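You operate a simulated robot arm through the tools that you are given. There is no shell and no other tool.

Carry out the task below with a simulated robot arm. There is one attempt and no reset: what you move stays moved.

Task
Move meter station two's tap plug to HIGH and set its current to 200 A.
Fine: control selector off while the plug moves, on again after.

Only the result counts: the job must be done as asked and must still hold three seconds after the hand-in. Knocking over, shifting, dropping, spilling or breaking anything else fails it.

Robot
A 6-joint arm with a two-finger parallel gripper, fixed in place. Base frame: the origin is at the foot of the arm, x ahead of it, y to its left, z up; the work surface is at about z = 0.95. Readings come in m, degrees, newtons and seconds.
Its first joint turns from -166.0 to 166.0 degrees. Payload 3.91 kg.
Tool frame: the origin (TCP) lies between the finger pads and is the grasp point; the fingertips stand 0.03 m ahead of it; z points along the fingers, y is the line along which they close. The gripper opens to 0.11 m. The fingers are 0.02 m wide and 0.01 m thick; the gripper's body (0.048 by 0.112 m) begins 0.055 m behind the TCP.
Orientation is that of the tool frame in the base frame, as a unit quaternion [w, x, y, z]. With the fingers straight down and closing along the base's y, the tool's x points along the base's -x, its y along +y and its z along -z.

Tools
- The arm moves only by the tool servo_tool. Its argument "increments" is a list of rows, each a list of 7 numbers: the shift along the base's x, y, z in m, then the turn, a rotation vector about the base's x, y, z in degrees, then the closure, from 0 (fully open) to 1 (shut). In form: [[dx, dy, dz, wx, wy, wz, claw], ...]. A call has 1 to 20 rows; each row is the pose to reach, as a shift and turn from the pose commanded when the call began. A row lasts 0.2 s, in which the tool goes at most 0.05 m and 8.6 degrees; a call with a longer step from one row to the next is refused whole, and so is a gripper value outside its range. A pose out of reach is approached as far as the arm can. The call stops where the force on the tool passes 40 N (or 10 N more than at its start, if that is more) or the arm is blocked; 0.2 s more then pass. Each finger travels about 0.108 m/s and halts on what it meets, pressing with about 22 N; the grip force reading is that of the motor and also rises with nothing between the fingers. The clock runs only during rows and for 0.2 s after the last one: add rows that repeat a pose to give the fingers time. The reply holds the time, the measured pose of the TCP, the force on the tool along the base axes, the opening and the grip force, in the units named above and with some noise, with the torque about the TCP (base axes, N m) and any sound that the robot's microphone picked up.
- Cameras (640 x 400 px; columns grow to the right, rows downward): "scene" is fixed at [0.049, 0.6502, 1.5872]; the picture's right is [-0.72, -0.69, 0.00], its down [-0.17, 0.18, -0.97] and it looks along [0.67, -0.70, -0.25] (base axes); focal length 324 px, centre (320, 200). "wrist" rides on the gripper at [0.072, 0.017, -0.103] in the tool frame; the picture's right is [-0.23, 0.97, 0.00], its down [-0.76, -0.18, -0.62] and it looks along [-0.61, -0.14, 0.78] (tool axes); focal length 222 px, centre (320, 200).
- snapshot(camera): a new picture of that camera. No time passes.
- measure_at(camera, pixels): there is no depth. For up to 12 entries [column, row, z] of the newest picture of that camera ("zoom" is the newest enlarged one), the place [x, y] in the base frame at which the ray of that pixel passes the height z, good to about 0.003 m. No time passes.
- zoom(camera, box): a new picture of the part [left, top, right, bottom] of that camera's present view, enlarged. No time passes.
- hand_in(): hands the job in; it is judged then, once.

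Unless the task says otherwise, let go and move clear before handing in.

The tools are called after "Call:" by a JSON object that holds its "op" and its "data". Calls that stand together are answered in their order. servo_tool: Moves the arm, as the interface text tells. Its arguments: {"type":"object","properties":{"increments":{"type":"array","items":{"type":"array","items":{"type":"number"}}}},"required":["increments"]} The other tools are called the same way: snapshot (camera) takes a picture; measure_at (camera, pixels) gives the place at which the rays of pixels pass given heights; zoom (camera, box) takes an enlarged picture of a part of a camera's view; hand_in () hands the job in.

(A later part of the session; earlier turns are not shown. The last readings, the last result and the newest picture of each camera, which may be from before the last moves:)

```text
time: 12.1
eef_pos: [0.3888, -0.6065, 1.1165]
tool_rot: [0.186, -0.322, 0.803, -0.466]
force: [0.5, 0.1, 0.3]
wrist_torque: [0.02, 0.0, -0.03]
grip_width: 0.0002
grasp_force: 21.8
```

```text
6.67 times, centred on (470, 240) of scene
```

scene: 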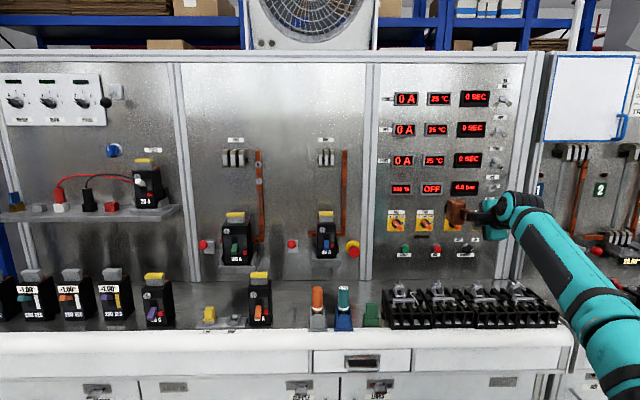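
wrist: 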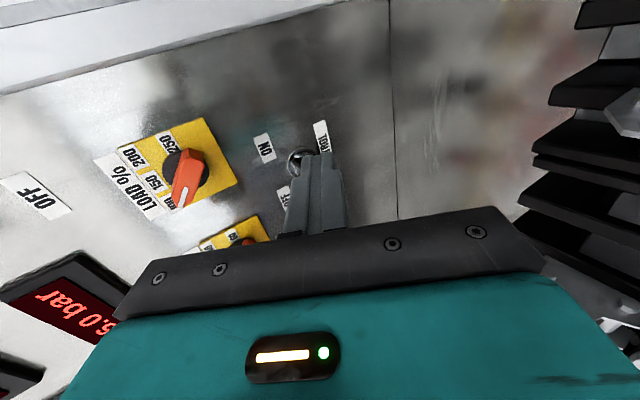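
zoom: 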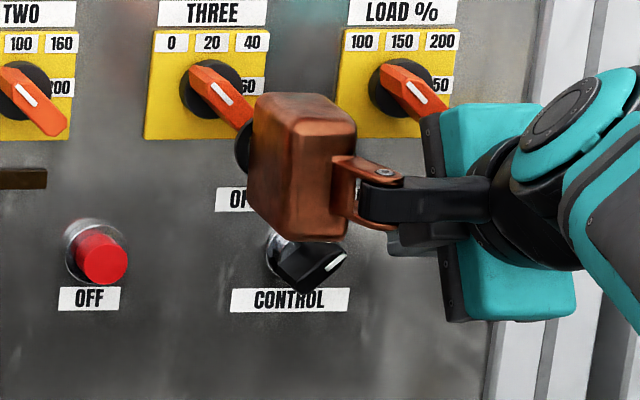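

Position is good (n=0.707, u=0.139, no force), and the knob is visible just below-left of the closed fingers. I now push left along the panel in small steps, toward OFF.

Call:
{"op": "servo_tool", "data": {"increments": [[0.0058, 0.0055, 0, 0, 0, 0, 1], [0.0116, 0.0111, 0, 0, 0, 0, 1], [0.0173, 0.0166, 0, 0, 0, 0, 1], [0.0217, 0.0208, 0, 0, 0, 0, 1]]}}

Call:
{"op": "zoom", "data": {"camera": "wrist", "box": [230, 80, 390, 220]}}

Call:
{"op": "zoom", "data": {"camera": "scene", "box": [430, 210, 510, 270]}}

```text
time: 13.1
eef_pos: [0.4086, -0.5871, 1.1168]
tool_rot: [0.185, -0.32, 0.803, -0.467]
force: [-6.5, -14.5, 12.7]
wrist_torque: [-0.42, -0.25, -0.37]
grip_width: 0.0001
grasp_force: 22.5
```

```text
2.86 times, centred on (310, 150) of wrist
```

zoom: 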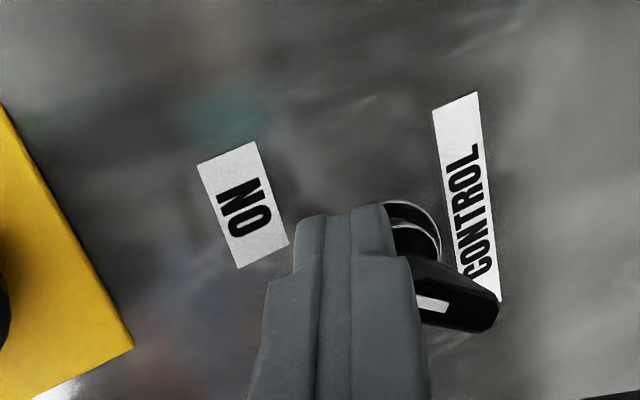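

```text
6.67 times, centred on (470, 240) of scene
```

zoom: 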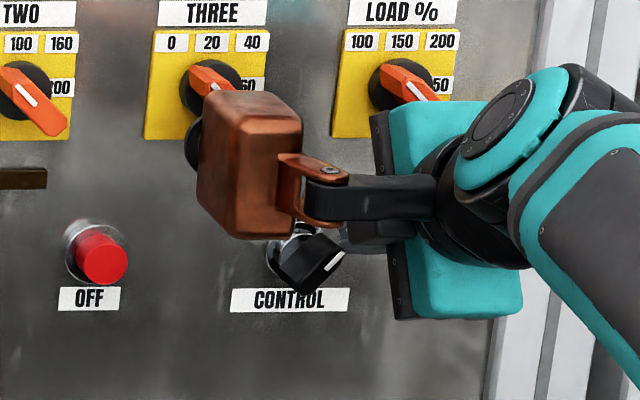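

The bar has turned only slightly, and the reaction ([−6.5,−14.5,+12.7] N) shows I'm pressing on the bar's end face rather than its side. I'll back off to the right, drop 7 mm, and push again along an arc that rises as the bar swings.

Call:
{"op": "servo_tool", "data": {"increments": [[-0.0094, -0.009, 0, 0, 0, 0, 1], [-0.0094, -0.009, -0.007, 0, 0, 0, 1], [-0.0036, -0.0035, -0.005, 0, 0, 0, 1], [0, 0, -0.001, 0, 0, 0, 1], [0.0036, 0.0035, 0.003, 0, 0, 0, 1]]}}

Call:
{"op": "zoom", "data": {"camera": "wrist", "box": [230, 80, 390, 220]}}

Call:
{"op": "zoom", "data": {"camera": "scene", "box": [430, 210, 510, 270]}}

```text
time: 14.3
eef_pos: [0.4144, -0.584, 1.1183]
tool_rot: [0.186, -0.323, 0.803, -0.465]
force: [-1.7, -1.4, 0.5]
wrist_torque: [-0.02, 0.0, -0.04]
grip_width: 0.0
grasp_force: 22.0
```

```text
2.86 times, centred on (310, 150) of wrist
```

zoom: 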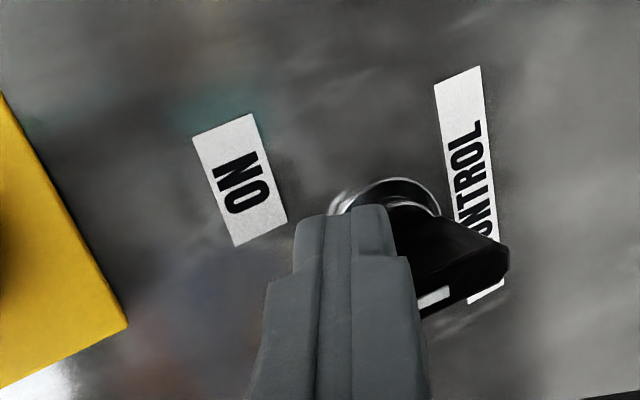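

```text
6.67 times, centred on (470, 240) of scene
```

zoom: 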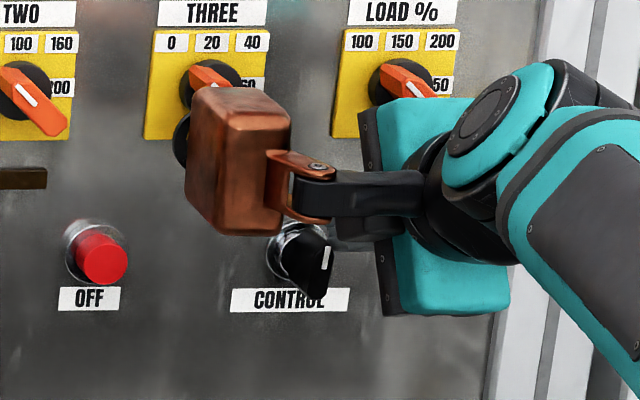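

The bar is now vertical (mark at scene zoom (327,257)), so the side push works. I continue left to bring it round to OFF.

Call:
{"op": "servo_tool", "data": {"increments": [[0.0036, 0.0035, 0.001, 0, 0, 0, 1], [0.0072, 0.0069, 0.002, 0, 0, 0, 1], [0.0094, 0.009, 0.002, 0, 0, 0, 1]]}}

Call:
{"op": "zoom", "data": {"camera": "wrist", "box": [230, 80, 390, 220]}}

Call:
{"op": "zoom", "data": {"camera": "scene", "box": [430, 210, 510, 270]}}

```text
time: 15.1
eef_pos: [0.4211, -0.5778, 1.1199]
tool_rot: [0.185, -0.32, 0.803, -0.467]
force: [-26.9, -26.6, 0.7]
wrist_torque: [-0.65, 0.61, -0.88]
grip_width: 0.0
grasp_force: 22.1
```

```text
2.86 times, centred on (310, 150) of wrist
```

zoom: 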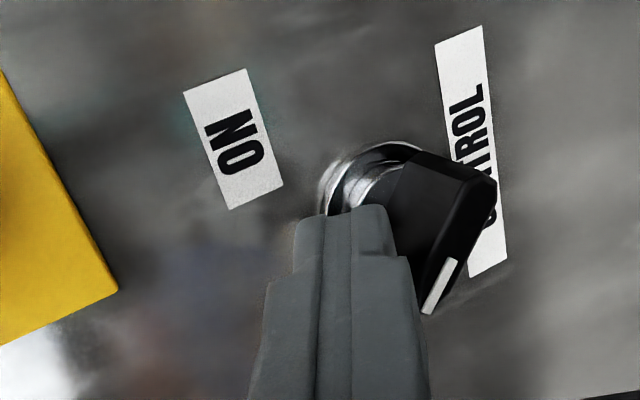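

```text
6.67 times, centred on (470, 240) of scene
```

zoom: 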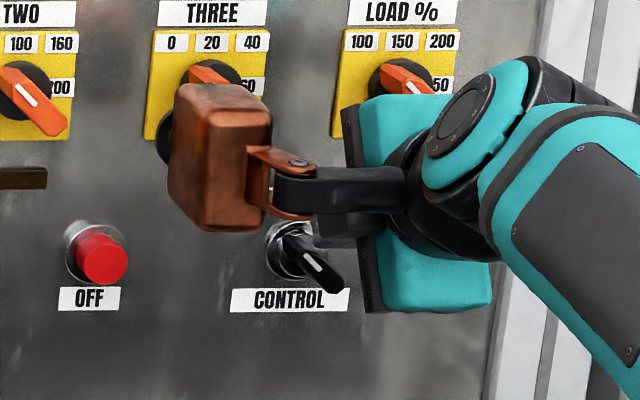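

The bar now points to upper left and the 38 N push-back indicates it's against its OFF stop. I back away to the right and then straight out to check it.

Call:
{"op": "servo_tool", "data": {"increments": [[-0.0072, -0.0069, 0, 0, 0, 0, 1], [-0.0144, -0.0138, 0, 0, 0, 0, 1], [-0.0282, 0.0006, 0, 0, 0, 0, 1], [-0.0421, 0.0151, 0.002, 0, 0, 0, 1], [-0.0559, 0.0295, 0.004, 0, 0, 0, 1], [-0.0767, 0.0512, 0.02, 0, 0, 0, 1], [-0.1044, 0.08, 0.05, 0, 0, 0, 1]]}}

Call:
{"op": "snapshot", "data": {"camera": "wrist"}}

Call:
{"op": "zoom", "data": {"camera": "scene", "box": [380, 120, 540, 270]}}

Call:
{"op": "zoom", "data": {"camera": "scene", "box": [430, 220, 510, 270]}}

```text
time: 16.7
eef_pos: [0.3188, -0.4937, 1.1681]
tool_rot: [0.186, -0.323, 0.803, -0.464]
force: [-0.5, -0.4, -0.8]
wrist_torque: [-0.03, -0.04, 0.04]
grip_width: 0.0
grasp_force: 21.8
```

```text
taken
```

wrist: 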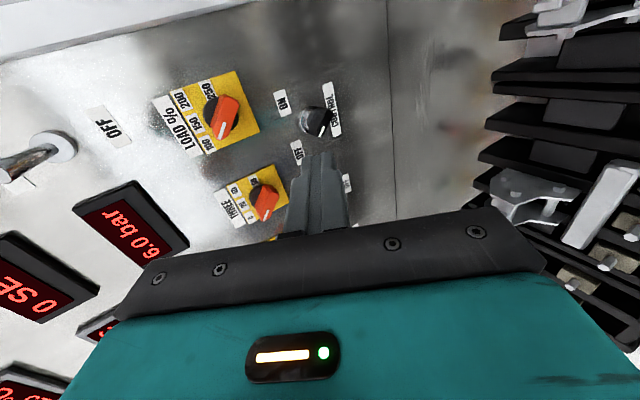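

```text
2.67 times, centred on (460, 195) of scene
```

zoom: 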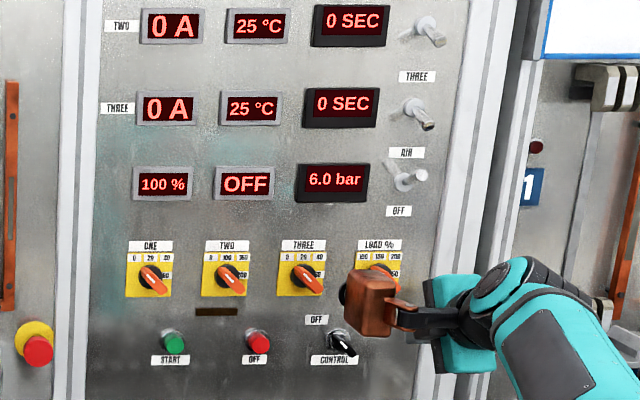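

```text
8.00 times, centred on (470, 245) of scene
```

zoom: 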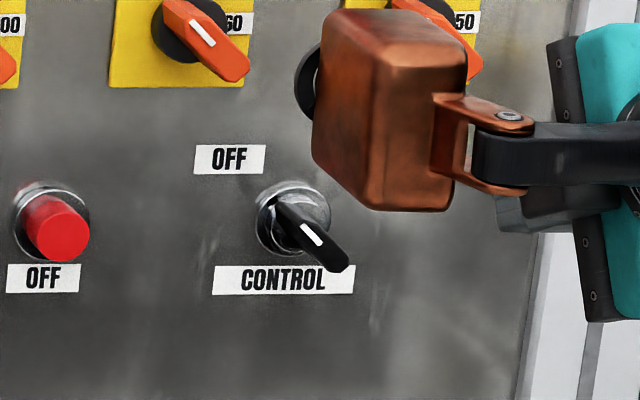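

CONTROL's bar now points to OFF, matching the look of a dial at its upper-left position, and nothing else has changed. Next is the plug. I roll the tool by 90° about its axis so it closes along the panel direction with camera below and block on top, backing away and rising at the same time.

Call:
{"op": "servo_tool", "data": {"increments": [[-0.0063, 0.0065, 0.0091, 4.9, -5.12, -4.09, 1], [-0.0125, 0.0131, 0.0182, 9.8, -10.24, -8.18, 1], [-0.0188, 0.0196, 0.0273, 14.7, -15.35, -12.27, 1], [-0.0251, 0.0262, 0.0364, 19.6, -20.47, -16.36, 1], [-0.0314, 0.0327, 0.0455, 24.5, -25.59, -20.45, 1], [-0.0376, 0.0393, 0.0545, 29.4, -30.71, -24.55, 1], [-0.0439, 0.0458, 0.0636, 34.3, -35.83, -28.64, 1], [-0.0502, 0.0524, 0.0727, 39.2, -40.95, -32.73, 1], [-0.0565, 0.0589, 0.0818, 44.1, -46.06, -36.82, 1], [-0.0627, 0.0655, 0.0909, 49.0, -51.18, -40.91, 1], [-0.069, 0.072, 0.1, 53.9, -56.3, -45.0, 1]]}}

Call:
{"op": "snapshot", "data": {"camera": "wrist"}}

Call:
{"op": "snapshot", "data": {"camera": "scene"}}

```text
time: 19.1
eef_pos: [0.2519, -0.422, 1.2708]
tool_rot: [0.459, 0.341, 0.797, -0.196]
force: [-0.3, -1.1, 0.4]
wrist_torque: [-0.02, -0.03, 0.01]
grip_width: 0.0
grasp_force: 21.8
```

```text
taken
```

wrist: 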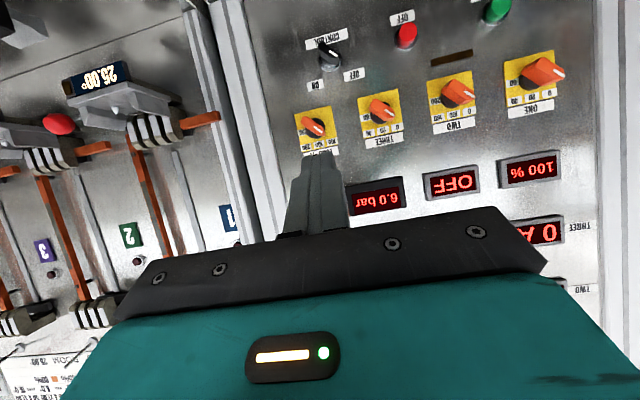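

```text
taken
```

scene: 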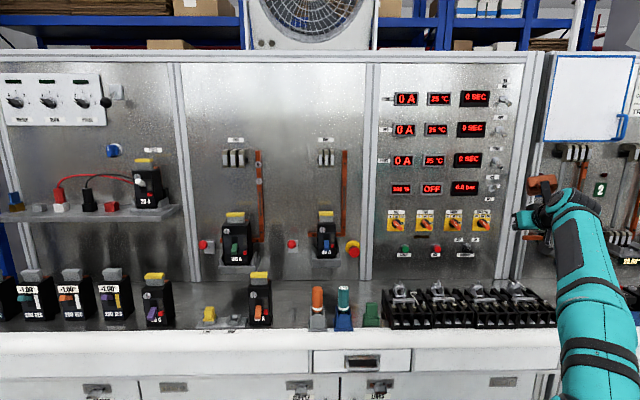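

The roll succeeded and the meter panel is fully visible in both views. I'll confirm CONTROL and read the poster at wrist (45,370), then measure the plug area again in the unobstructed scene view.

Call:
{"op": "zoom", "data": {"camera": "wrist", "box": [290, 20, 390, 110]}}

Call:
{"op": "zoom", "data": {"camera": "wrist", "box": [0, 330, 130, 400]}}

Call:
{"op": "zoom", "data": {"camera": "scene", "box": [140, 255, 280, 340]}}

Call:
{"op": "zoom", "data": {"camera": "scene", "box": [385, 200, 505, 265]}}

```text
4.44 times, centred on (340, 65) of wrist
```

zoom: 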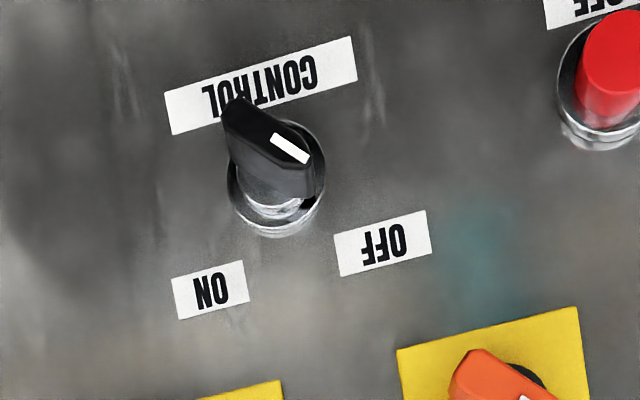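

```text
4.92 times, centred on (65, 365) of wrist
```

zoom: 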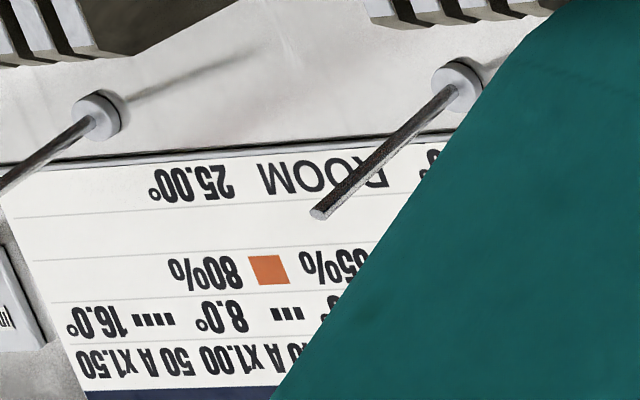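

```text
4.57 times, centred on (210, 298) of scene
```

zoom: 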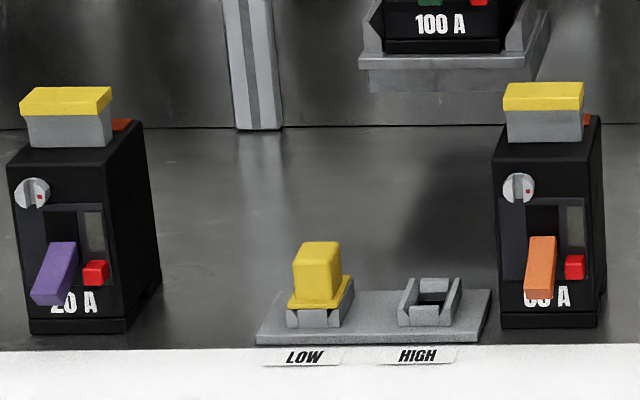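

```text
5.33 times, centred on (445, 232) of scene
```

zoom: 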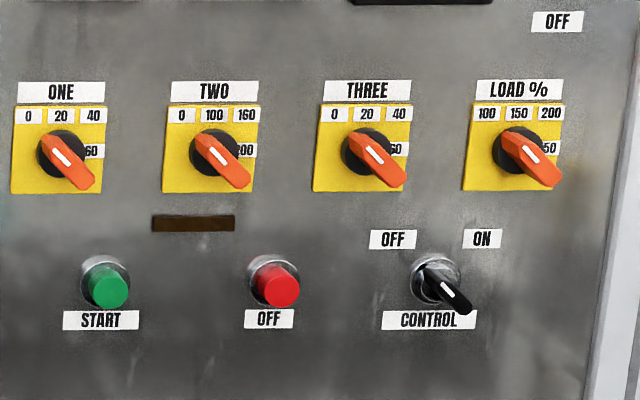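

CONTROL is confirmed at OFF. The wide gripper body won't fit beside the 60 A breaker when pointing straight down, so I'll grasp the plug from the front with this forward-tilted orientation. I move across in front of the bench towards the plug, first half.

Call:
{"op": "servo_tool", "data": {"increments": [[0.0252, 0.0354, -0.003, 0, 0, 0, 1], [0.0504, 0.0708, -0.006, 0, 0, 0, 1], [0.0755, 0.1062, -0.009, 0, 0, 0, 1], [0.1007, 0.1416, -0.012, 0, 0, 0, 1], [0.1259, 0.177, -0.015, 0, 0, 0, 0.9], [0.1511, 0.2125, -0.018, 0, 0, 0, 0.8], [0.1763, 0.2479, -0.021, 0, 0, 0, 0.7], [0.2014, 0.2833, -0.024, 0, 0, 0, 0.6], [0.2266, 0.3187, -0.027, 0, 0, 0, 0.5], [0.2518, 0.3541, -0.03, 0, 0, 0, 0.5], [0.277, 0.3895, -0.033, 0, 0, 0, 0.5]]}}

Call:
{"op": "snapshot", "data": {"camera": "scene"}}

Call:
{"op": "snapshot", "data": {"camera": "wrist"}}

```text
time: 21.5
eef_pos: [0.5231, -0.0315, 1.2373]
tool_rot: [0.459, 0.34, 0.796, -0.197]
force: [-0.8, 0.3, -0.3]
wrist_torque: [0.04, -0.01, -0.02]
grip_width: 0.0551
grasp_force: 0.1
```

```text
taken
```

scene: 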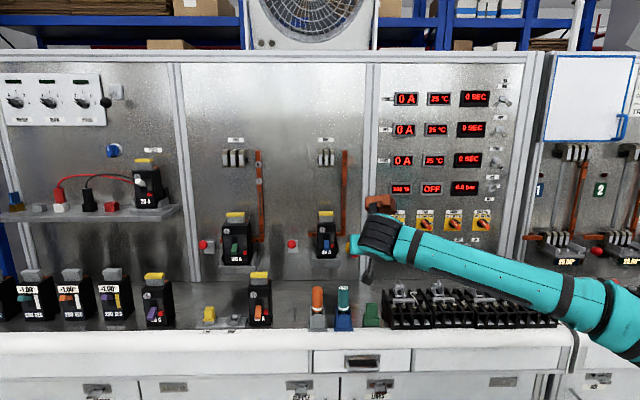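

```text
taken
```

wrist: 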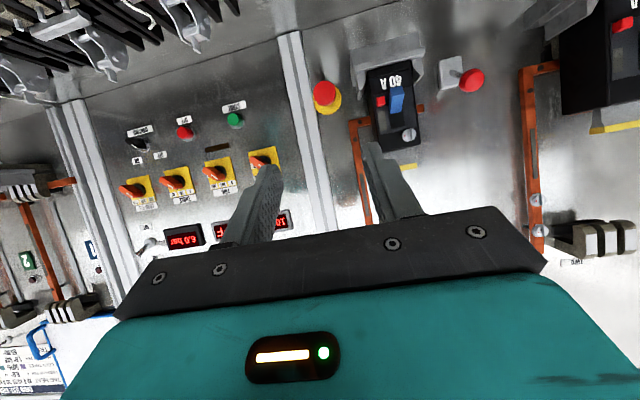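

The arm is halfway and clear of everything (force about zero). I continue to the standoff in front of the plug.

Call:
{"op": "servo_tool", "data": {"increments": [[0.0257, 0.0354, -0.0079, 0, 0, 0, 0.5], [0.0515, 0.0707, -0.0158, 0, 0, 0, 0.5], [0.0772, 0.1061, -0.0237, 0, 0, 0, 0.5], [0.1029, 0.1415, -0.0316, 0, 0, 0, 0.5], [0.1286, 0.1768, -0.0395, 0, 0, 0, 0.5], [0.1544, 0.2122, -0.0475, 0, 0, 0, 0.5], [0.1801, 0.2475, -0.0554, 0, 0, 0, 0.5], [0.2058, 0.2829, -0.0633, 0, 0, 0, 0.5], [0.2315, 0.3183, -0.0712, 0, 0, 0, 0.5], [0.2573, 0.3536, -0.0791, 0, 0, 0, 0.5], [0.283, 0.389, -0.087, 0, 0, 0, 0.5]]}}

Call:
{"op": "snapshot", "data": {"camera": "scene"}}

Call:
{"op": "snapshot", "data": {"camera": "wrist"}}

```text
time: 23.9
eef_pos: [0.8097, 0.3542, 1.15]
tool_rot: [0.459, 0.341, 0.797, -0.196]
force: [0.1, -1.0, 1.1]
wrist_torque: [0.13, 0.0, 0.04]
grip_width: 0.0551
grasp_force: 0.0
```

```text
taken
```

scene: 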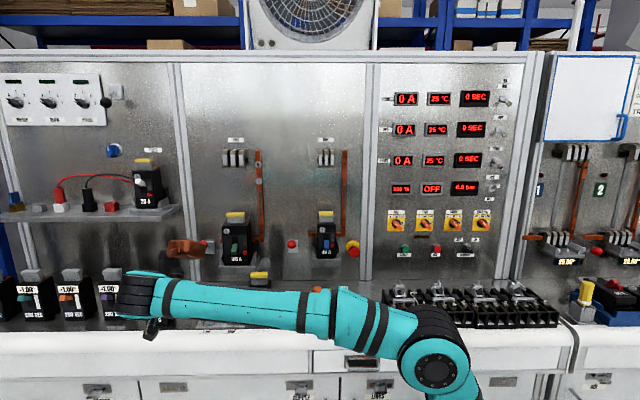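

```text
taken
```

wrist: 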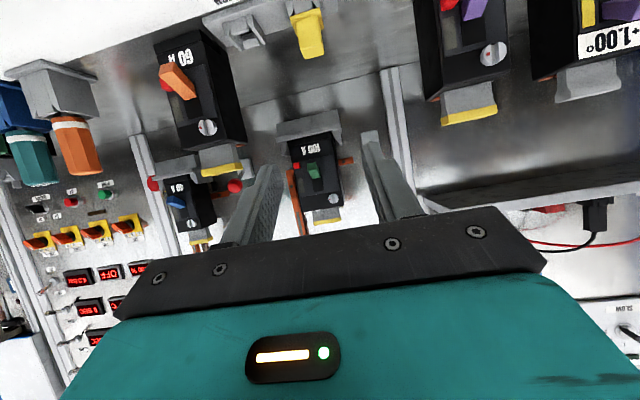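

The forearm now hides the plug from the scene camera, but the wrist camera shows it at (308,30) with the HIGH socket at (240,30), upside-down. I'll zoom and triangulate their positions from this view.

Call:
{"op": "zoom", "data": {"camera": "wrist", "box": [190, 0, 350, 80]}}

```text
4.00 times, centred on (270, 40) of wrist
```

zoom: 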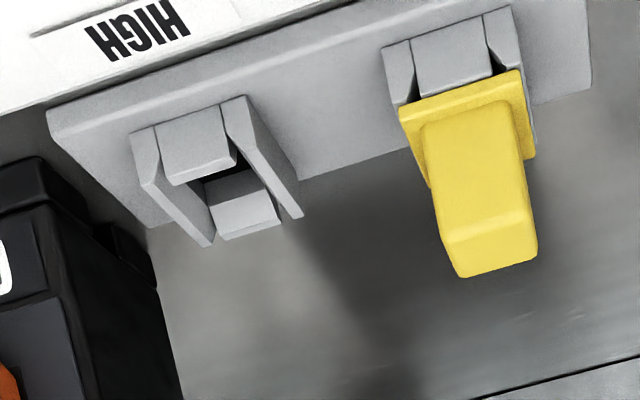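

The views place the plug's block top at z ≈ 1.009, n ≈ 0.452, u ≈ −0.831, about 27 mm wide, with the flange top near z ≈ 0.977. The HIGH socket is about 75 mm to the right. I lower to a near standoff to fine-align.

Call:
{"op": "servo_tool", "data": {"increments": [[0.0077, -0.008, -0.024, 0, 0, 0, 0.5], [0.0153, -0.016, -0.048, 0, 0, 0, 0.5], [0.023, -0.024, -0.072, 0, 0, 0, 0.5], [0.0306, -0.032, -0.096, 0, 0, 0, 0.5], [0.0383, -0.04, -0.12, 0, 0, 0, 0.5]]}}

Call:
{"op": "snapshot", "data": {"camera": "wrist"}}

Call:
{"op": "snapshot", "data": {"camera": "scene"}}

```text
time: 25.1
eef_pos: [0.849, 0.3158, 1.0316]
tool_rot: [0.458, 0.34, 0.797, -0.197]
force: [-0.6, 0.2, -0.1]
wrist_torque: [0.01, -0.01, -0.02]
grip_width: 0.0547
grasp_force: 0.0
```

```text
taken
```

wrist: 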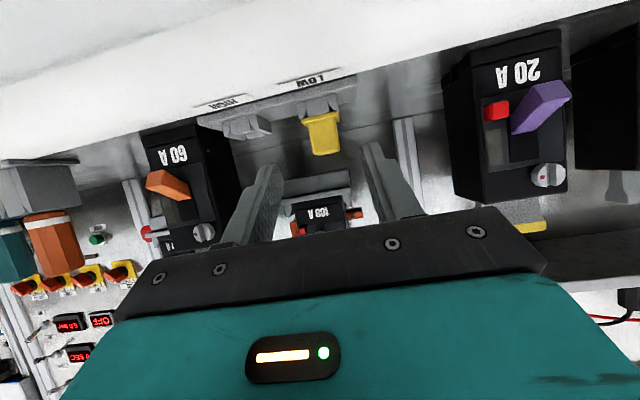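

```text
taken
```

scene: 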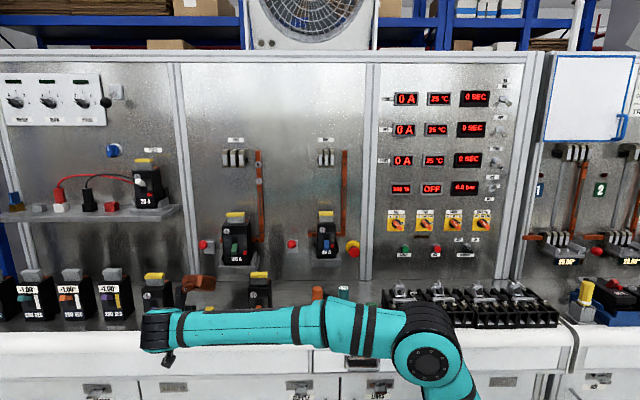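

The plug is now between and beyond the fingers in the wrist view (322,130). I'll zoom in to fine-tune the sideways alignment.

Call:
{"op": "zoom", "data": {"camera": "wrist", "box": [200, 70, 420, 230]}}

Call:
{"op": "zoom", "data": {"camera": "wrist", "box": [270, 80, 370, 170]}}

```text
2.50 times, centred on (310, 150) of wrist
```

zoom: 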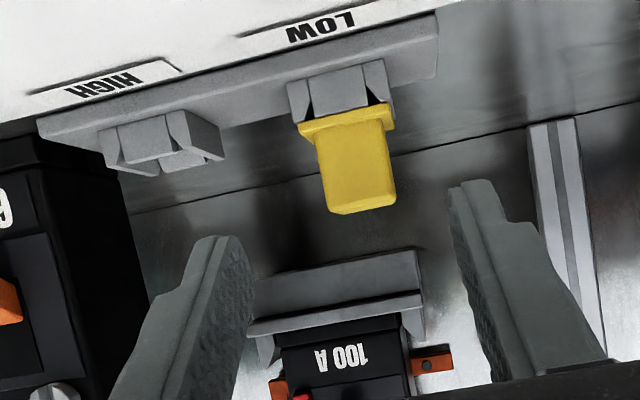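

```text
4.44 times, centred on (320, 125) of wrist
```

zoom: 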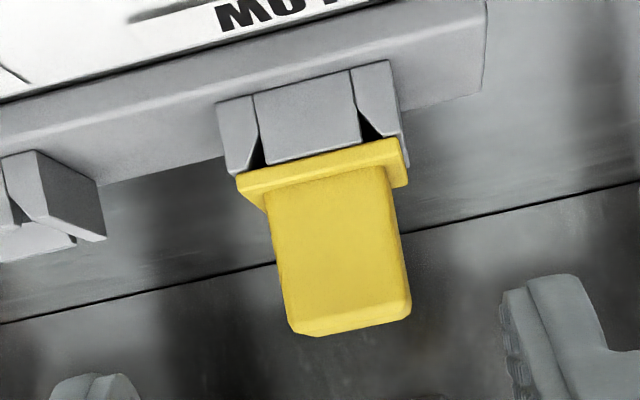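

The plug's front-face centre is at u ≈ −0.834, z ≈ 0.994, about 2.5 mm left of the gripper centre. I advance with that correction so that the fingers straddle the block, still open.

Call:
{"op": "servo_tool", "data": {"increments": [[0.0116, -0.0114, -0.0054, 0, 0, 0, 0.5], [0.0233, -0.0228, -0.0108, 0, 0, 0, 0.5], [0.0349, -0.0343, -0.0162, 0, 0, 0, 0.5], [0.0466, -0.0457, -0.0216, 0, 0, 0, 0.5], [0.0582, -0.0571, -0.027, 0, 0, 0, 0.5]]}}

Call:
{"op": "zoom", "data": {"camera": "wrist", "box": [220, 110, 420, 240]}}

```text
time: 26.3
eef_pos: [0.9078, 0.2601, 1.0025]
tool_rot: [0.458, 0.34, 0.797, -0.197]
force: [0.1, 0.4, 0.0]
wrist_torque: [0.03, -0.02, -0.02]
grip_width: 0.055
grasp_force: 0.0
```

```text
3.08 times, centred on (320, 175) of wrist
```

zoom: 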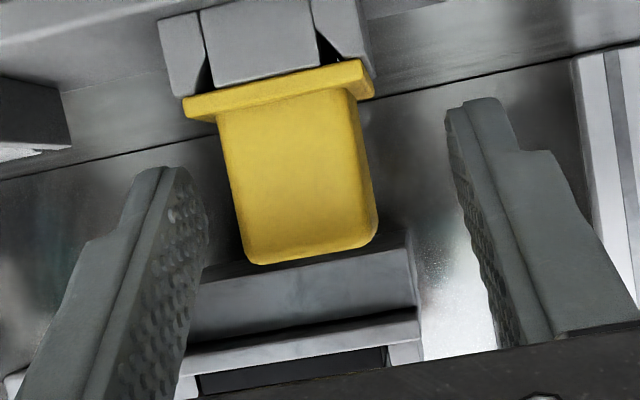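

The block sits between the fingers, about 2 mm right of centre, and nothing is touching (force ~0). I nudge 2 mm right and close on it.

Call:
{"op": "servo_tool", "data": {"increments": [[-0.0014, -0.0014, 0, 0, 0, 0, 0.5], [-0.0014, -0.0014, 0, 0, 0, 0, 0.65], [-0.0014, -0.0014, 0, 0, 0, 0, 1], [-0.0014, -0.0014, 0, 0, 0, 0, 1], [-0.0014, -0.0014, 0, 0, 0, 0, 1]]}}

Call:
{"op": "zoom", "data": {"camera": "wrist", "box": [220, 110, 420, 240]}}

```text
time: 27.5
eef_pos: [0.9065, 0.2576, 1.0034]
tool_rot: [0.459, 0.34, 0.797, -0.197]
force: [0.0, 0.2, -0.1]
wrist_torque: [-0.01, 0.0, -0.04]
grip_width: 0.0251
grasp_force: 21.7
```

```text
3.08 times, centred on (320, 175) of wrist
```

zoom: 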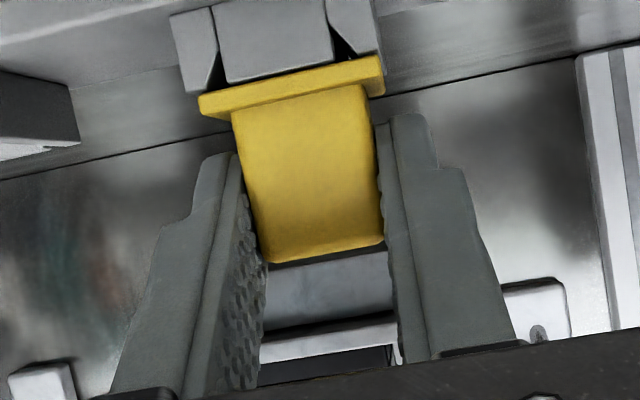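

The plug is gripped (opening 25.1 mm, 21.7 N). I lift it straight up, slowly.

Call:
{"op": "servo_tool", "data": {"increments": [[0, 0, 0.006, 0, 0, 0, 1], [0, 0, 0.012, 0, 0, 0, 1], [0, 0, 0.02, 0, 0, 0, 1], [0, 0, 0.03, 0, 0, 0, 1], [0, 0, 0.04, 0, 0, 0, 1], [0, 0, 0.05, 0, 0, 0, 1]]}}

Call:
{"op": "snapshot", "data": {"camera": "wrist"}}

Call:
{"op": "zoom", "data": {"camera": "wrist", "box": [200, 60, 420, 220]}}

```text
time: 28.9
eef_pos: [0.9046, 0.2583, 1.0521]
tool_rot: [0.459, 0.34, 0.797, -0.198]
force: [-0.4, 0.8, -0.7]
wrist_torque: [0.01, -0.03, 0.01]
grip_width: 0.0248
grasp_force: 22.4
```

```text
taken
```

wrist: 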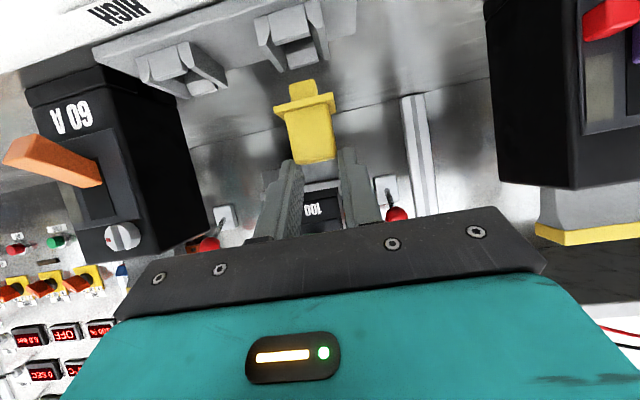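

```text
2.50 times, centred on (310, 140) of wrist
```

zoom: 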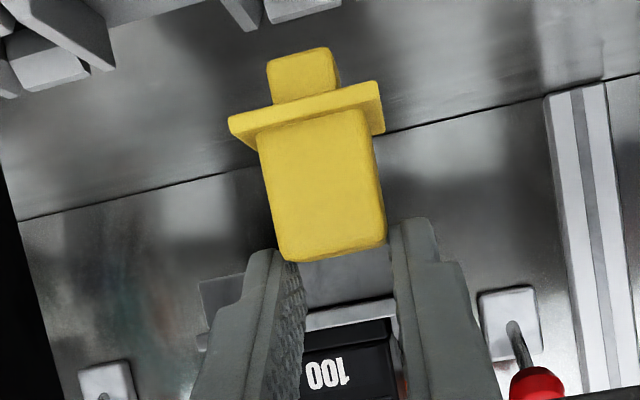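

The plug is out of LOW, though it slipped down about 19 mm in the grip during extraction and is now held near its top; it still hangs straight. Before traversing I check the brown block's side clearance to the 60 A breaker in the scene view.

Call:
{"op": "zoom", "data": {"camera": "scene", "box": [120, 240, 300, 340]}}

Call:
{"op": "zoom", "data": {"camera": "wrist", "box": [100, 0, 360, 180]}}

```text
3.56 times, centred on (210, 290) of scene
```

zoom: 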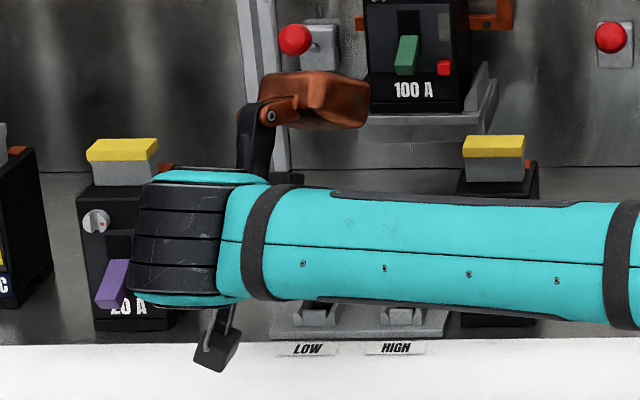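

```text
2.22 times, centred on (230, 90) of wrist
```

zoom: 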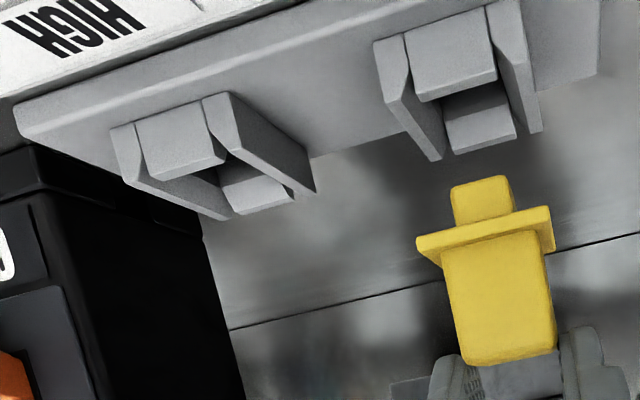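

The block's offsets say it will stay above the breaker's cap at HIGH as long as the TCP stays above about z 1.015. Both sockets lie at the same depth, spaced about 74 mm. I raise 12 mm more and slide right over HIGH.

Call:
{"op": "servo_tool", "data": {"increments": [[0, 0, 0.006, 0, 0, 0, 1], [0, 0, 0.012, 0, 0, 0, 1], [-0.0089, -0.0085, 0.012, 0, 0, 0, 1], [-0.0178, -0.0171, 0.012, 0, 0, 0, 1], [-0.0267, -0.0256, 0.012, 0, 0, 0, 1], [-0.0356, -0.0341, 0.012, 0, 0, 0, 1], [-0.0445, -0.0427, 0.012, 0, 0, 0, 1], [-0.0534, -0.0512, 0.012, 0, 0, 0, 1]]}}

Call:
{"op": "snapshot", "data": {"camera": "wrist"}}

Call:
{"op": "zoom", "data": {"camera": "wrist", "box": [220, 20, 400, 180]}}

Call:
{"op": "zoom", "data": {"camera": "scene", "box": [140, 220, 300, 330]}}

```text
time: 30.7
eef_pos: [0.8509, 0.2073, 1.0655]
tool_rot: [0.459, 0.34, 0.797, -0.197]
force: [0.5, -0.8, -0.7]
wrist_torque: [-0.02, -0.01, -0.02]
grip_width: 0.0246
grasp_force: 22.1
```

```text
taken
```

wrist: 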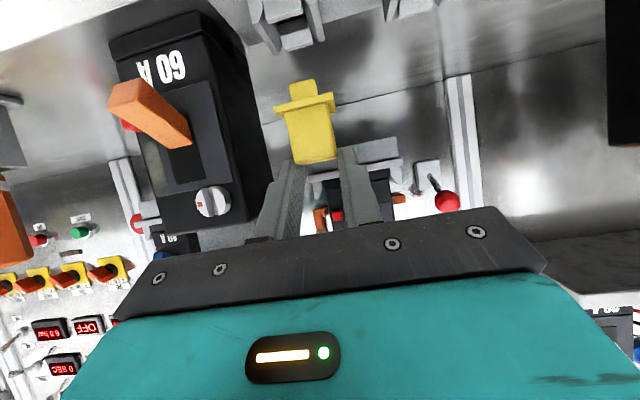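

```text
2.50 times, centred on (310, 100) of wrist
```

zoom: 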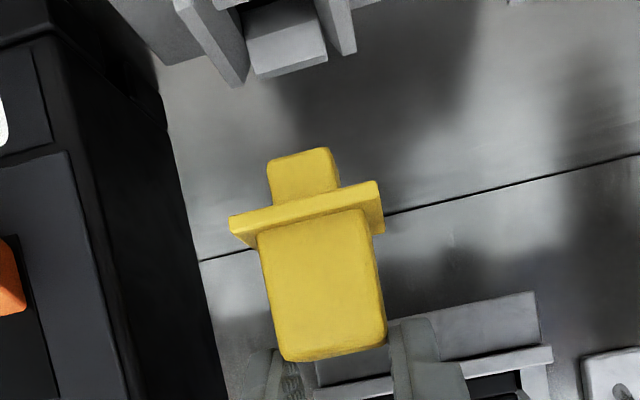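

```text
3.64 times, centred on (220, 275) of scene
```

zoom: 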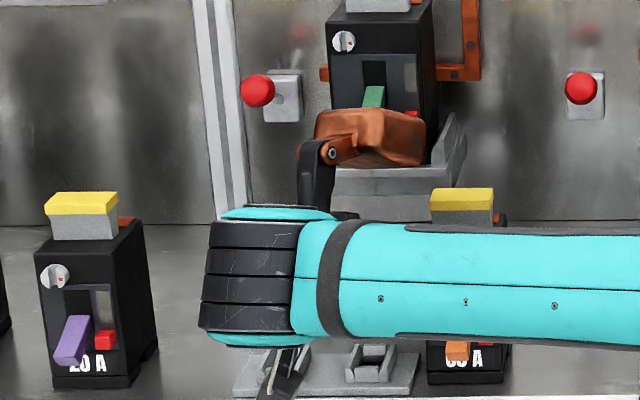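

The stub (u ≈ −0.759) lines up with the HIGH socket (u ≈ −0.7585) to within a millimetre, and the block clears the breaker cap in the scene view. I lower to just above the socket to check.

Call:
{"op": "servo_tool", "data": {"increments": [[0, 0, -0.007, 0, 0, 0, 1], [0, 0, -0.014, 0, 0, 0, 1], [0, 0, -0.02, 0, 0, 0, 1], [0, 0, -0.026, 0, 0, 0, 1]]}}

Call:
{"op": "zoom", "data": {"camera": "wrist", "box": [230, 20, 390, 170]}}

Call:
{"op": "zoom", "data": {"camera": "scene", "box": [180, 230, 300, 330]}}

```text
time: 31.7
eef_pos: [0.8524, 0.2072, 1.0397]
tool_rot: [0.459, 0.34, 0.797, -0.197]
force: [-0.5, -1.2, -0.3]
wrist_torque: [0.0, 0.02, -0.02]
grip_width: 0.0247
grasp_force: 22.4
```

```text
2.67 times, centred on (310, 95) of wrist
```

zoom: 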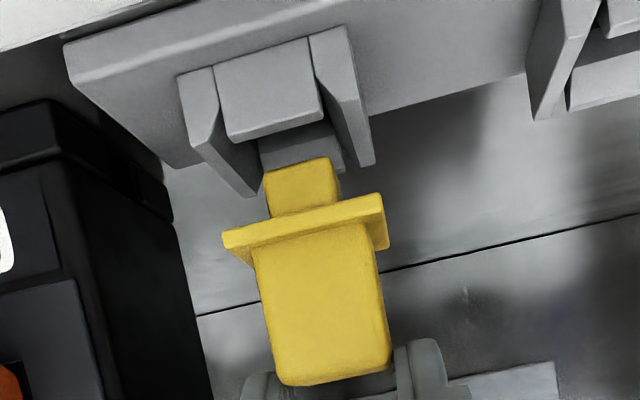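

```text
4.00 times, centred on (240, 280) of scene
```

zoom: 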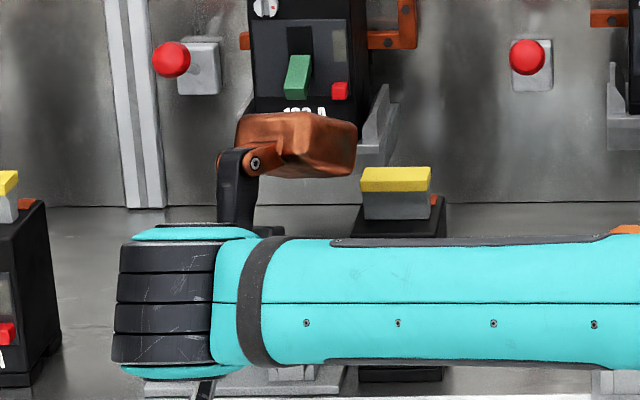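

The stub's centre (u ≈ −0.760) and the socket's centre (u ≈ −0.759) agree, with about 7 mm to go to the socket rim. I lower gently in small steps and watch the force.

Call:
{"op": "servo_tool", "data": {"increments": [[0, 0, -0.003, 0, 0, 0, 1], [0, 0, -0.006, 0, 0, 0, 1], [0, 0, -0.009, 0, 0, 0, 1], [0, 0, -0.012, 0, 0, 0, 1]]}}

Call:
{"op": "zoom", "data": {"camera": "wrist", "box": [230, 20, 390, 170]}}

```text
time: 32.7
eef_pos: [0.8528, 0.2077, 1.0269]
tool_rot: [0.458, 0.341, 0.797, -0.197]
force: [0.9, -0.1, 0.1]
wrist_torque: [0.0, -0.02, 0.04]
grip_width: 0.0249
grasp_force: 21.9
```

```text
2.67 times, centred on (310, 95) of wrist
```

zoom: 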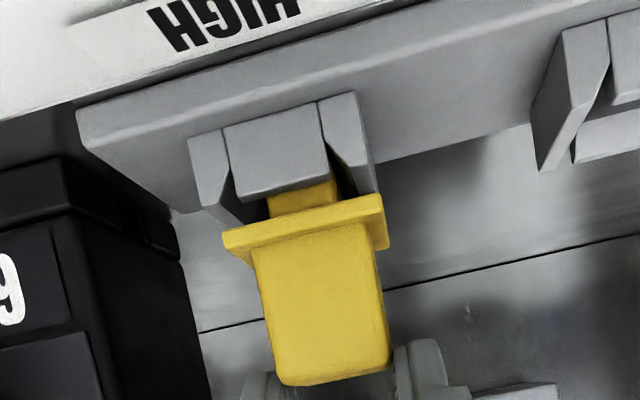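

The stub is entering the socket behind the front wall with no contact force. I continue down by 9 mm.

Call:
{"op": "servo_tool", "data": {"increments": [[0, 0, -0.003, 0, 0, 0, 1], [0, 0, -0.006, 0, 0, 0, 1], [0, 0, -0.009, 0, 0, 0, 1]]}}

Call:
{"op": "zoom", "data": {"camera": "wrist", "box": [230, 20, 390, 170]}}

Call:
{"op": "zoom", "data": {"camera": "scene", "box": [180, 230, 300, 330]}}

```text
time: 33.5
eef_pos: [0.8516, 0.2067, 1.0199]
tool_rot: [0.46, 0.341, 0.796, -0.197]
force: [6.2, 0.2, 20.0]
wrist_torque: [-0.25, -0.35, 0.03]
grip_width: 0.0249
grasp_force: 21.8
```

```text
2.67 times, centred on (310, 95) of wrist
```

zoom: 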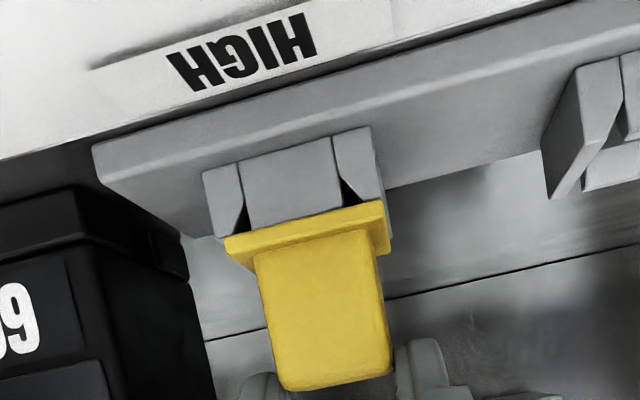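

```text
4.00 times, centred on (240, 280) of scene
```

zoom: 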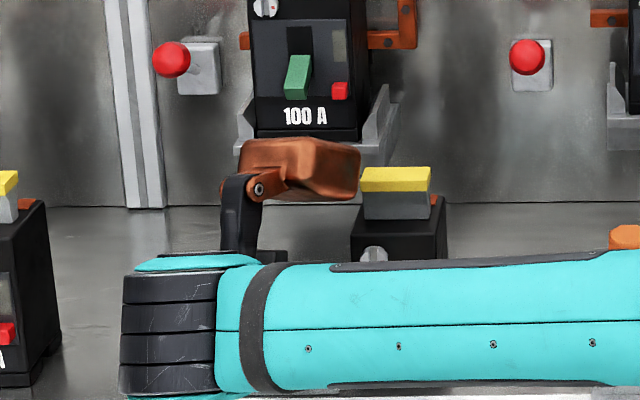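

The flange now sits on the socket, with the block top at z ≈ 1.006, the same height it had in LOW. The 20 N upward push with matching torque is consistent with the plug being seated. I open the fingers a little and back straight out.

Call:
{"op": "servo_tool", "data": {"increments": [[0, 0, 0, 0, 0, 0, 0.9], [0, 0, 0.001, 0, 0, 0, 0.7], [0, 0, 0.001, 0, 0, 0, 0.6], [0, 0, 0.001, 0, 0, 0, 0.6], [-0.0104, 0.0108, 0.001, 0, 0, 0, 0.6], [-0.0208, 0.0217, 0.002, 0, 0, 0, 0.6], [-0.0346, 0.0361, 0.005, 0, 0, 0, 0.6], [-0.0554, 0.0578, 0.01, 0, 0, 0, 0.6]]}}

Call:
{"op": "snapshot", "data": {"camera": "wrist"}}

Call:
{"op": "zoom", "data": {"camera": "wrist", "box": [220, 50, 400, 190]}}

```text
time: 35.3
eef_pos: [0.7953, 0.2637, 1.0291]
tool_rot: [0.458, 0.341, 0.797, -0.198]
force: [0.2, -0.5, -0.8]
wrist_torque: [0.02, 0.03, -0.02]
grip_width: 0.0439
grasp_force: 0.0
```

```text
taken
```

wrist: 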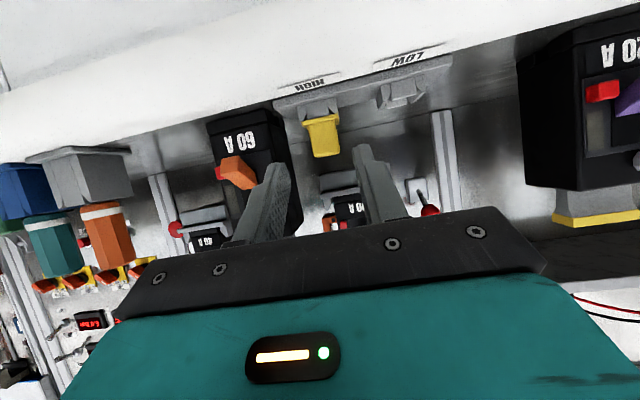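

```text
2.86 times, centred on (310, 120) of wrist
```

zoom: 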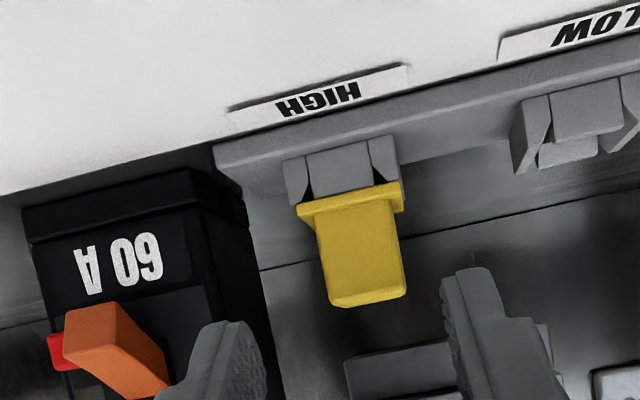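

The plug stands in HIGH and the LOW socket is empty. I'll zoom in closely to check that the flange is flush on the socket.

Call:
{"op": "zoom", "data": {"camera": "wrist", "box": [285, 90, 355, 160]}}

```text
5.71 times, centred on (320, 125) of wrist
```

zoom: 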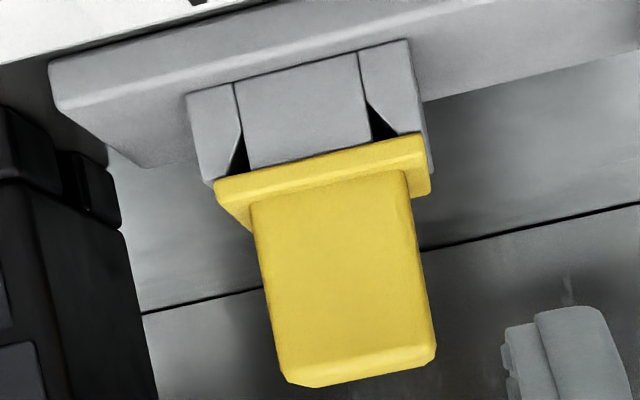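

The flange is flush, if anything slightly deeper than it was in LOW, so the plug is seated in HIGH. Next I return CONTROL to ON. I rise and travel back the way I came.

Call:
{"op": "servo_tool", "data": {"increments": [[-0.0115, 0.012, 0.04, 0, 0, 0, 0.6], [-0.0231, 0.0241, 0.08, 0, 0, 0, 0.6], [-0.0346, 0.0361, 0.12, 0, 0, 0, 0.6], [-0.0584, 0.003, 0.1288, 0, 0, 0, 0.7], [-0.0821, -0.0302, 0.1376, 0, 0, 0, 0.8], [-0.1059, -0.0633, 0.1464, 0, 0, 0, 0.9], [-0.1296, -0.0964, 0.1552, 0, 0, 0, 1], [-0.1534, -0.1296, 0.164, 0, 0, 0, 1], [-0.1772, -0.1627, 0.1728, 0, 0, 0, 1], [-0.2009, -0.1958, 0.1816, 0, 0, 0, 1], [-0.2247, -0.2289, 0.1904, 0, 0, 0, 1], [-0.2484, -0.2621, 0.1992, 0, 0, 0, 1], [-0.2722, -0.2952, 0.208, 0, 0, 0, 1]]}}

Call:
{"op": "snapshot", "data": {"camera": "scene"}}

Call:
{"op": "zoom", "data": {"camera": "scene", "box": [190, 270, 290, 340]}}

```text
time: 38.1
eef_pos: [0.5227, -0.0299, 1.2329]
tool_rot: [0.459, 0.34, 0.797, -0.197]
force: [0.5, 0.6, -0.3]
wrist_torque: [-0.03, 0.03, -0.05]
grip_width: 0.0
grasp_force: 22.0
```

```text
taken
```

scene: 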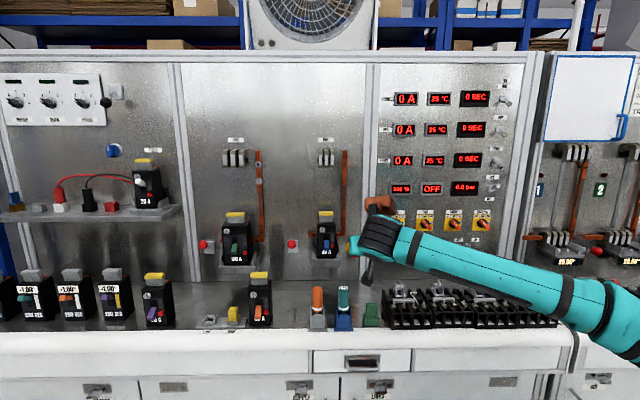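

```text
5.71 times, centred on (240, 305) of scene
```

zoom: 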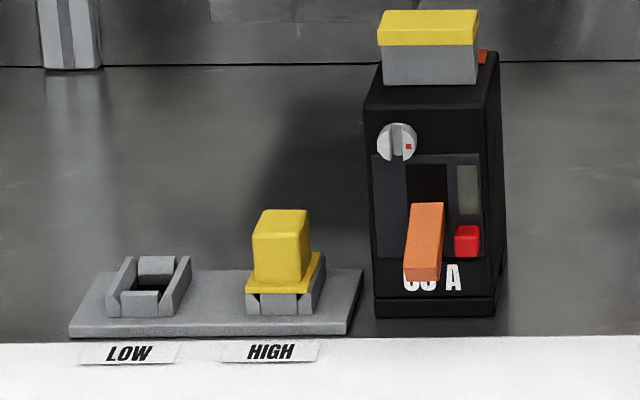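

The scene view confirms the plug seated in HIGH, LOW empty and the 60 A breaker untouched. I return to in front of the meter panel.

Call:
{"op": "servo_tool", "data": {"increments": [[-0.0246, -0.0356, 0.0034, 0, 0, 0, 1], [-0.0492, -0.0713, 0.0067, 0, 0, 0, 1], [-0.0739, -0.1069, 0.0101, 0, 0, 0, 1], [-0.0985, -0.1426, 0.0135, 0, 0, 0, 1], [-0.1231, -0.1782, 0.0168, 0, 0, 0, 1], [-0.1477, -0.2139, 0.0202, 0, 0, 0, 1], [-0.1723, -0.2495, 0.0235, 0, 0, 0, 1], [-0.1969, -0.2852, 0.0269, 0, 0, 0, 1], [-0.2216, -0.3208, 0.0303, 0, 0, 0, 1], [-0.2462, -0.3565, 0.0336, 0, 0, 0, 1], [-0.2708, -0.3921, 0.037, 0, 0, 0, 1]]}}

Call:
{"op": "servo_tool", "data": {"increments": [[0, 0, 0, -4.89, 5.12, 4.11, 1], [0, 0, 0, -9.79, 10.23, 8.23, 1], [0, 0, 0, -14.68, 15.35, 12.34, 1], [0, 0, 0, -19.57, 20.47, 16.46, 1], [0, 0, 0, -24.46, 25.59, 20.57, 1], [0, 0, 0, -29.36, 30.7, 24.69, 1], [0, 0, 0, -34.25, 35.82, 28.8, 1], [0, 0, 0, -39.14, 40.94, 32.92, 1], [0, 0, 0, -44.03, 46.05, 37.03, 1], [0, 0, 0, -48.93, 51.17, 41.15, 1], [0, 0, 0, -53.82, 56.29, 45.27, 1]]}}

Call:
{"op": "snapshot", "data": {"camera": "wrist"}}

Call:
{"op": "snapshot", "data": {"camera": "scene"}}

```text
time: 40.5
eef_pos: [0.2516, -0.4227, 1.2724]
tool_rot: [0.459, 0.341, 0.796, -0.198]
force: [-0.1, 0.5, 0.0]
wrist_torque: [-0.02, 0.02, -0.03]
grip_width: 0.0002
grasp_force: 21.7
```

```text
time: 42.9
eef_pos: [0.2536, -0.4221, 1.2748]
tool_rot: [0.186, -0.325, 0.803, -0.464]
force: [0.9, 0.4, 0.6]
wrist_torque: [-0.01, -0.02, -0.03]
grip_width: 0.0002
grasp_force: 21.7
```

```text
taken
```

wrist: 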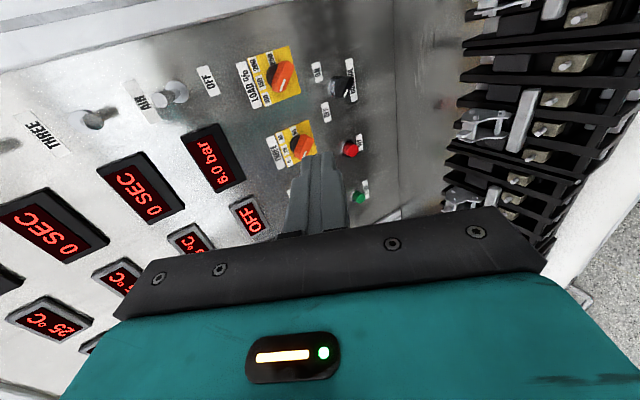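

```text
taken
```

scene: 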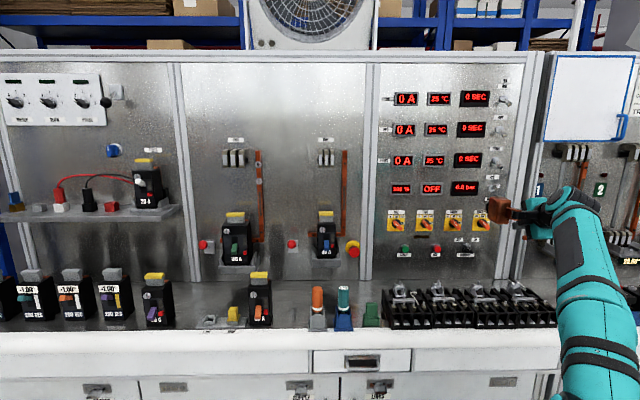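

The tool is back in the poking orientation at (0.254,−0.422,1.275), and CONTROL still reads OFF. I move to a standoff left of the CONTROL bar.

Call:
{"op": "servo_tool", "data": {"increments": [[0.0244, -0.0089, -0.0276, 0, 0, 0, 1], [0.0488, -0.0177, -0.0551, 0, 0, 0, 1], [0.0733, -0.0266, -0.0827, 0, 0, 0, 1], [0.0977, -0.0355, -0.1102, 0, 0, 0, 1], [0.1221, -0.0443, -0.1378, 0, 0, 0, 1], [0.1465, -0.0532, -0.1653, 0, 0, 0, 1]]}}

Call:
{"op": "zoom", "data": {"camera": "wrist", "box": [220, 60, 400, 220]}}

Call:
{"op": "zoom", "data": {"camera": "scene", "box": [400, 190, 520, 280]}}

```text
time: 44.3
eef_pos: [0.4024, -0.4745, 1.1087]
tool_rot: [0.186, -0.324, 0.803, -0.464]
force: [-0.4, 1.0, -0.3]
wrist_torque: [-0.02, 0.01, -0.03]
grip_width: 0.0
grasp_force: 22.1
```

```text
2.50 times, centred on (310, 140) of wrist
```

zoom: 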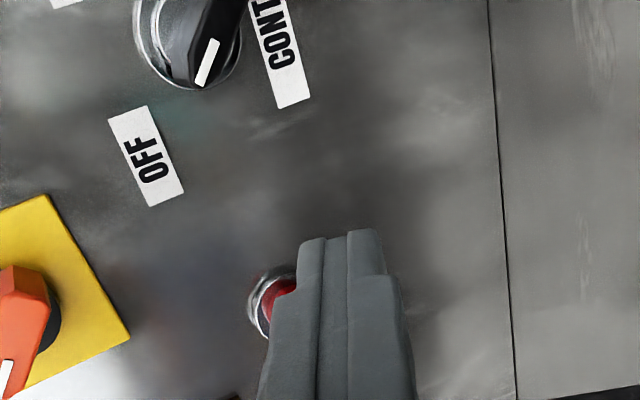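

```text
4.44 times, centred on (460, 235) of scene
```

zoom: 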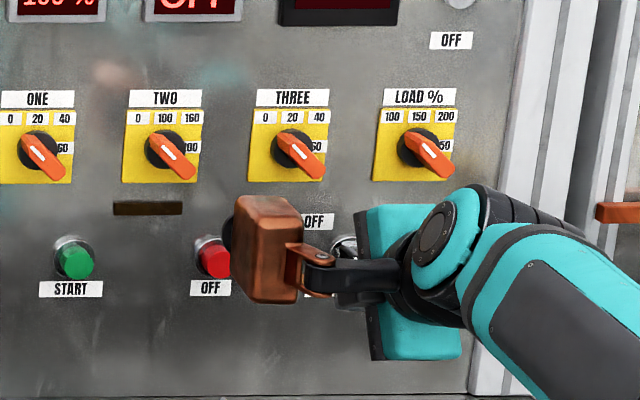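

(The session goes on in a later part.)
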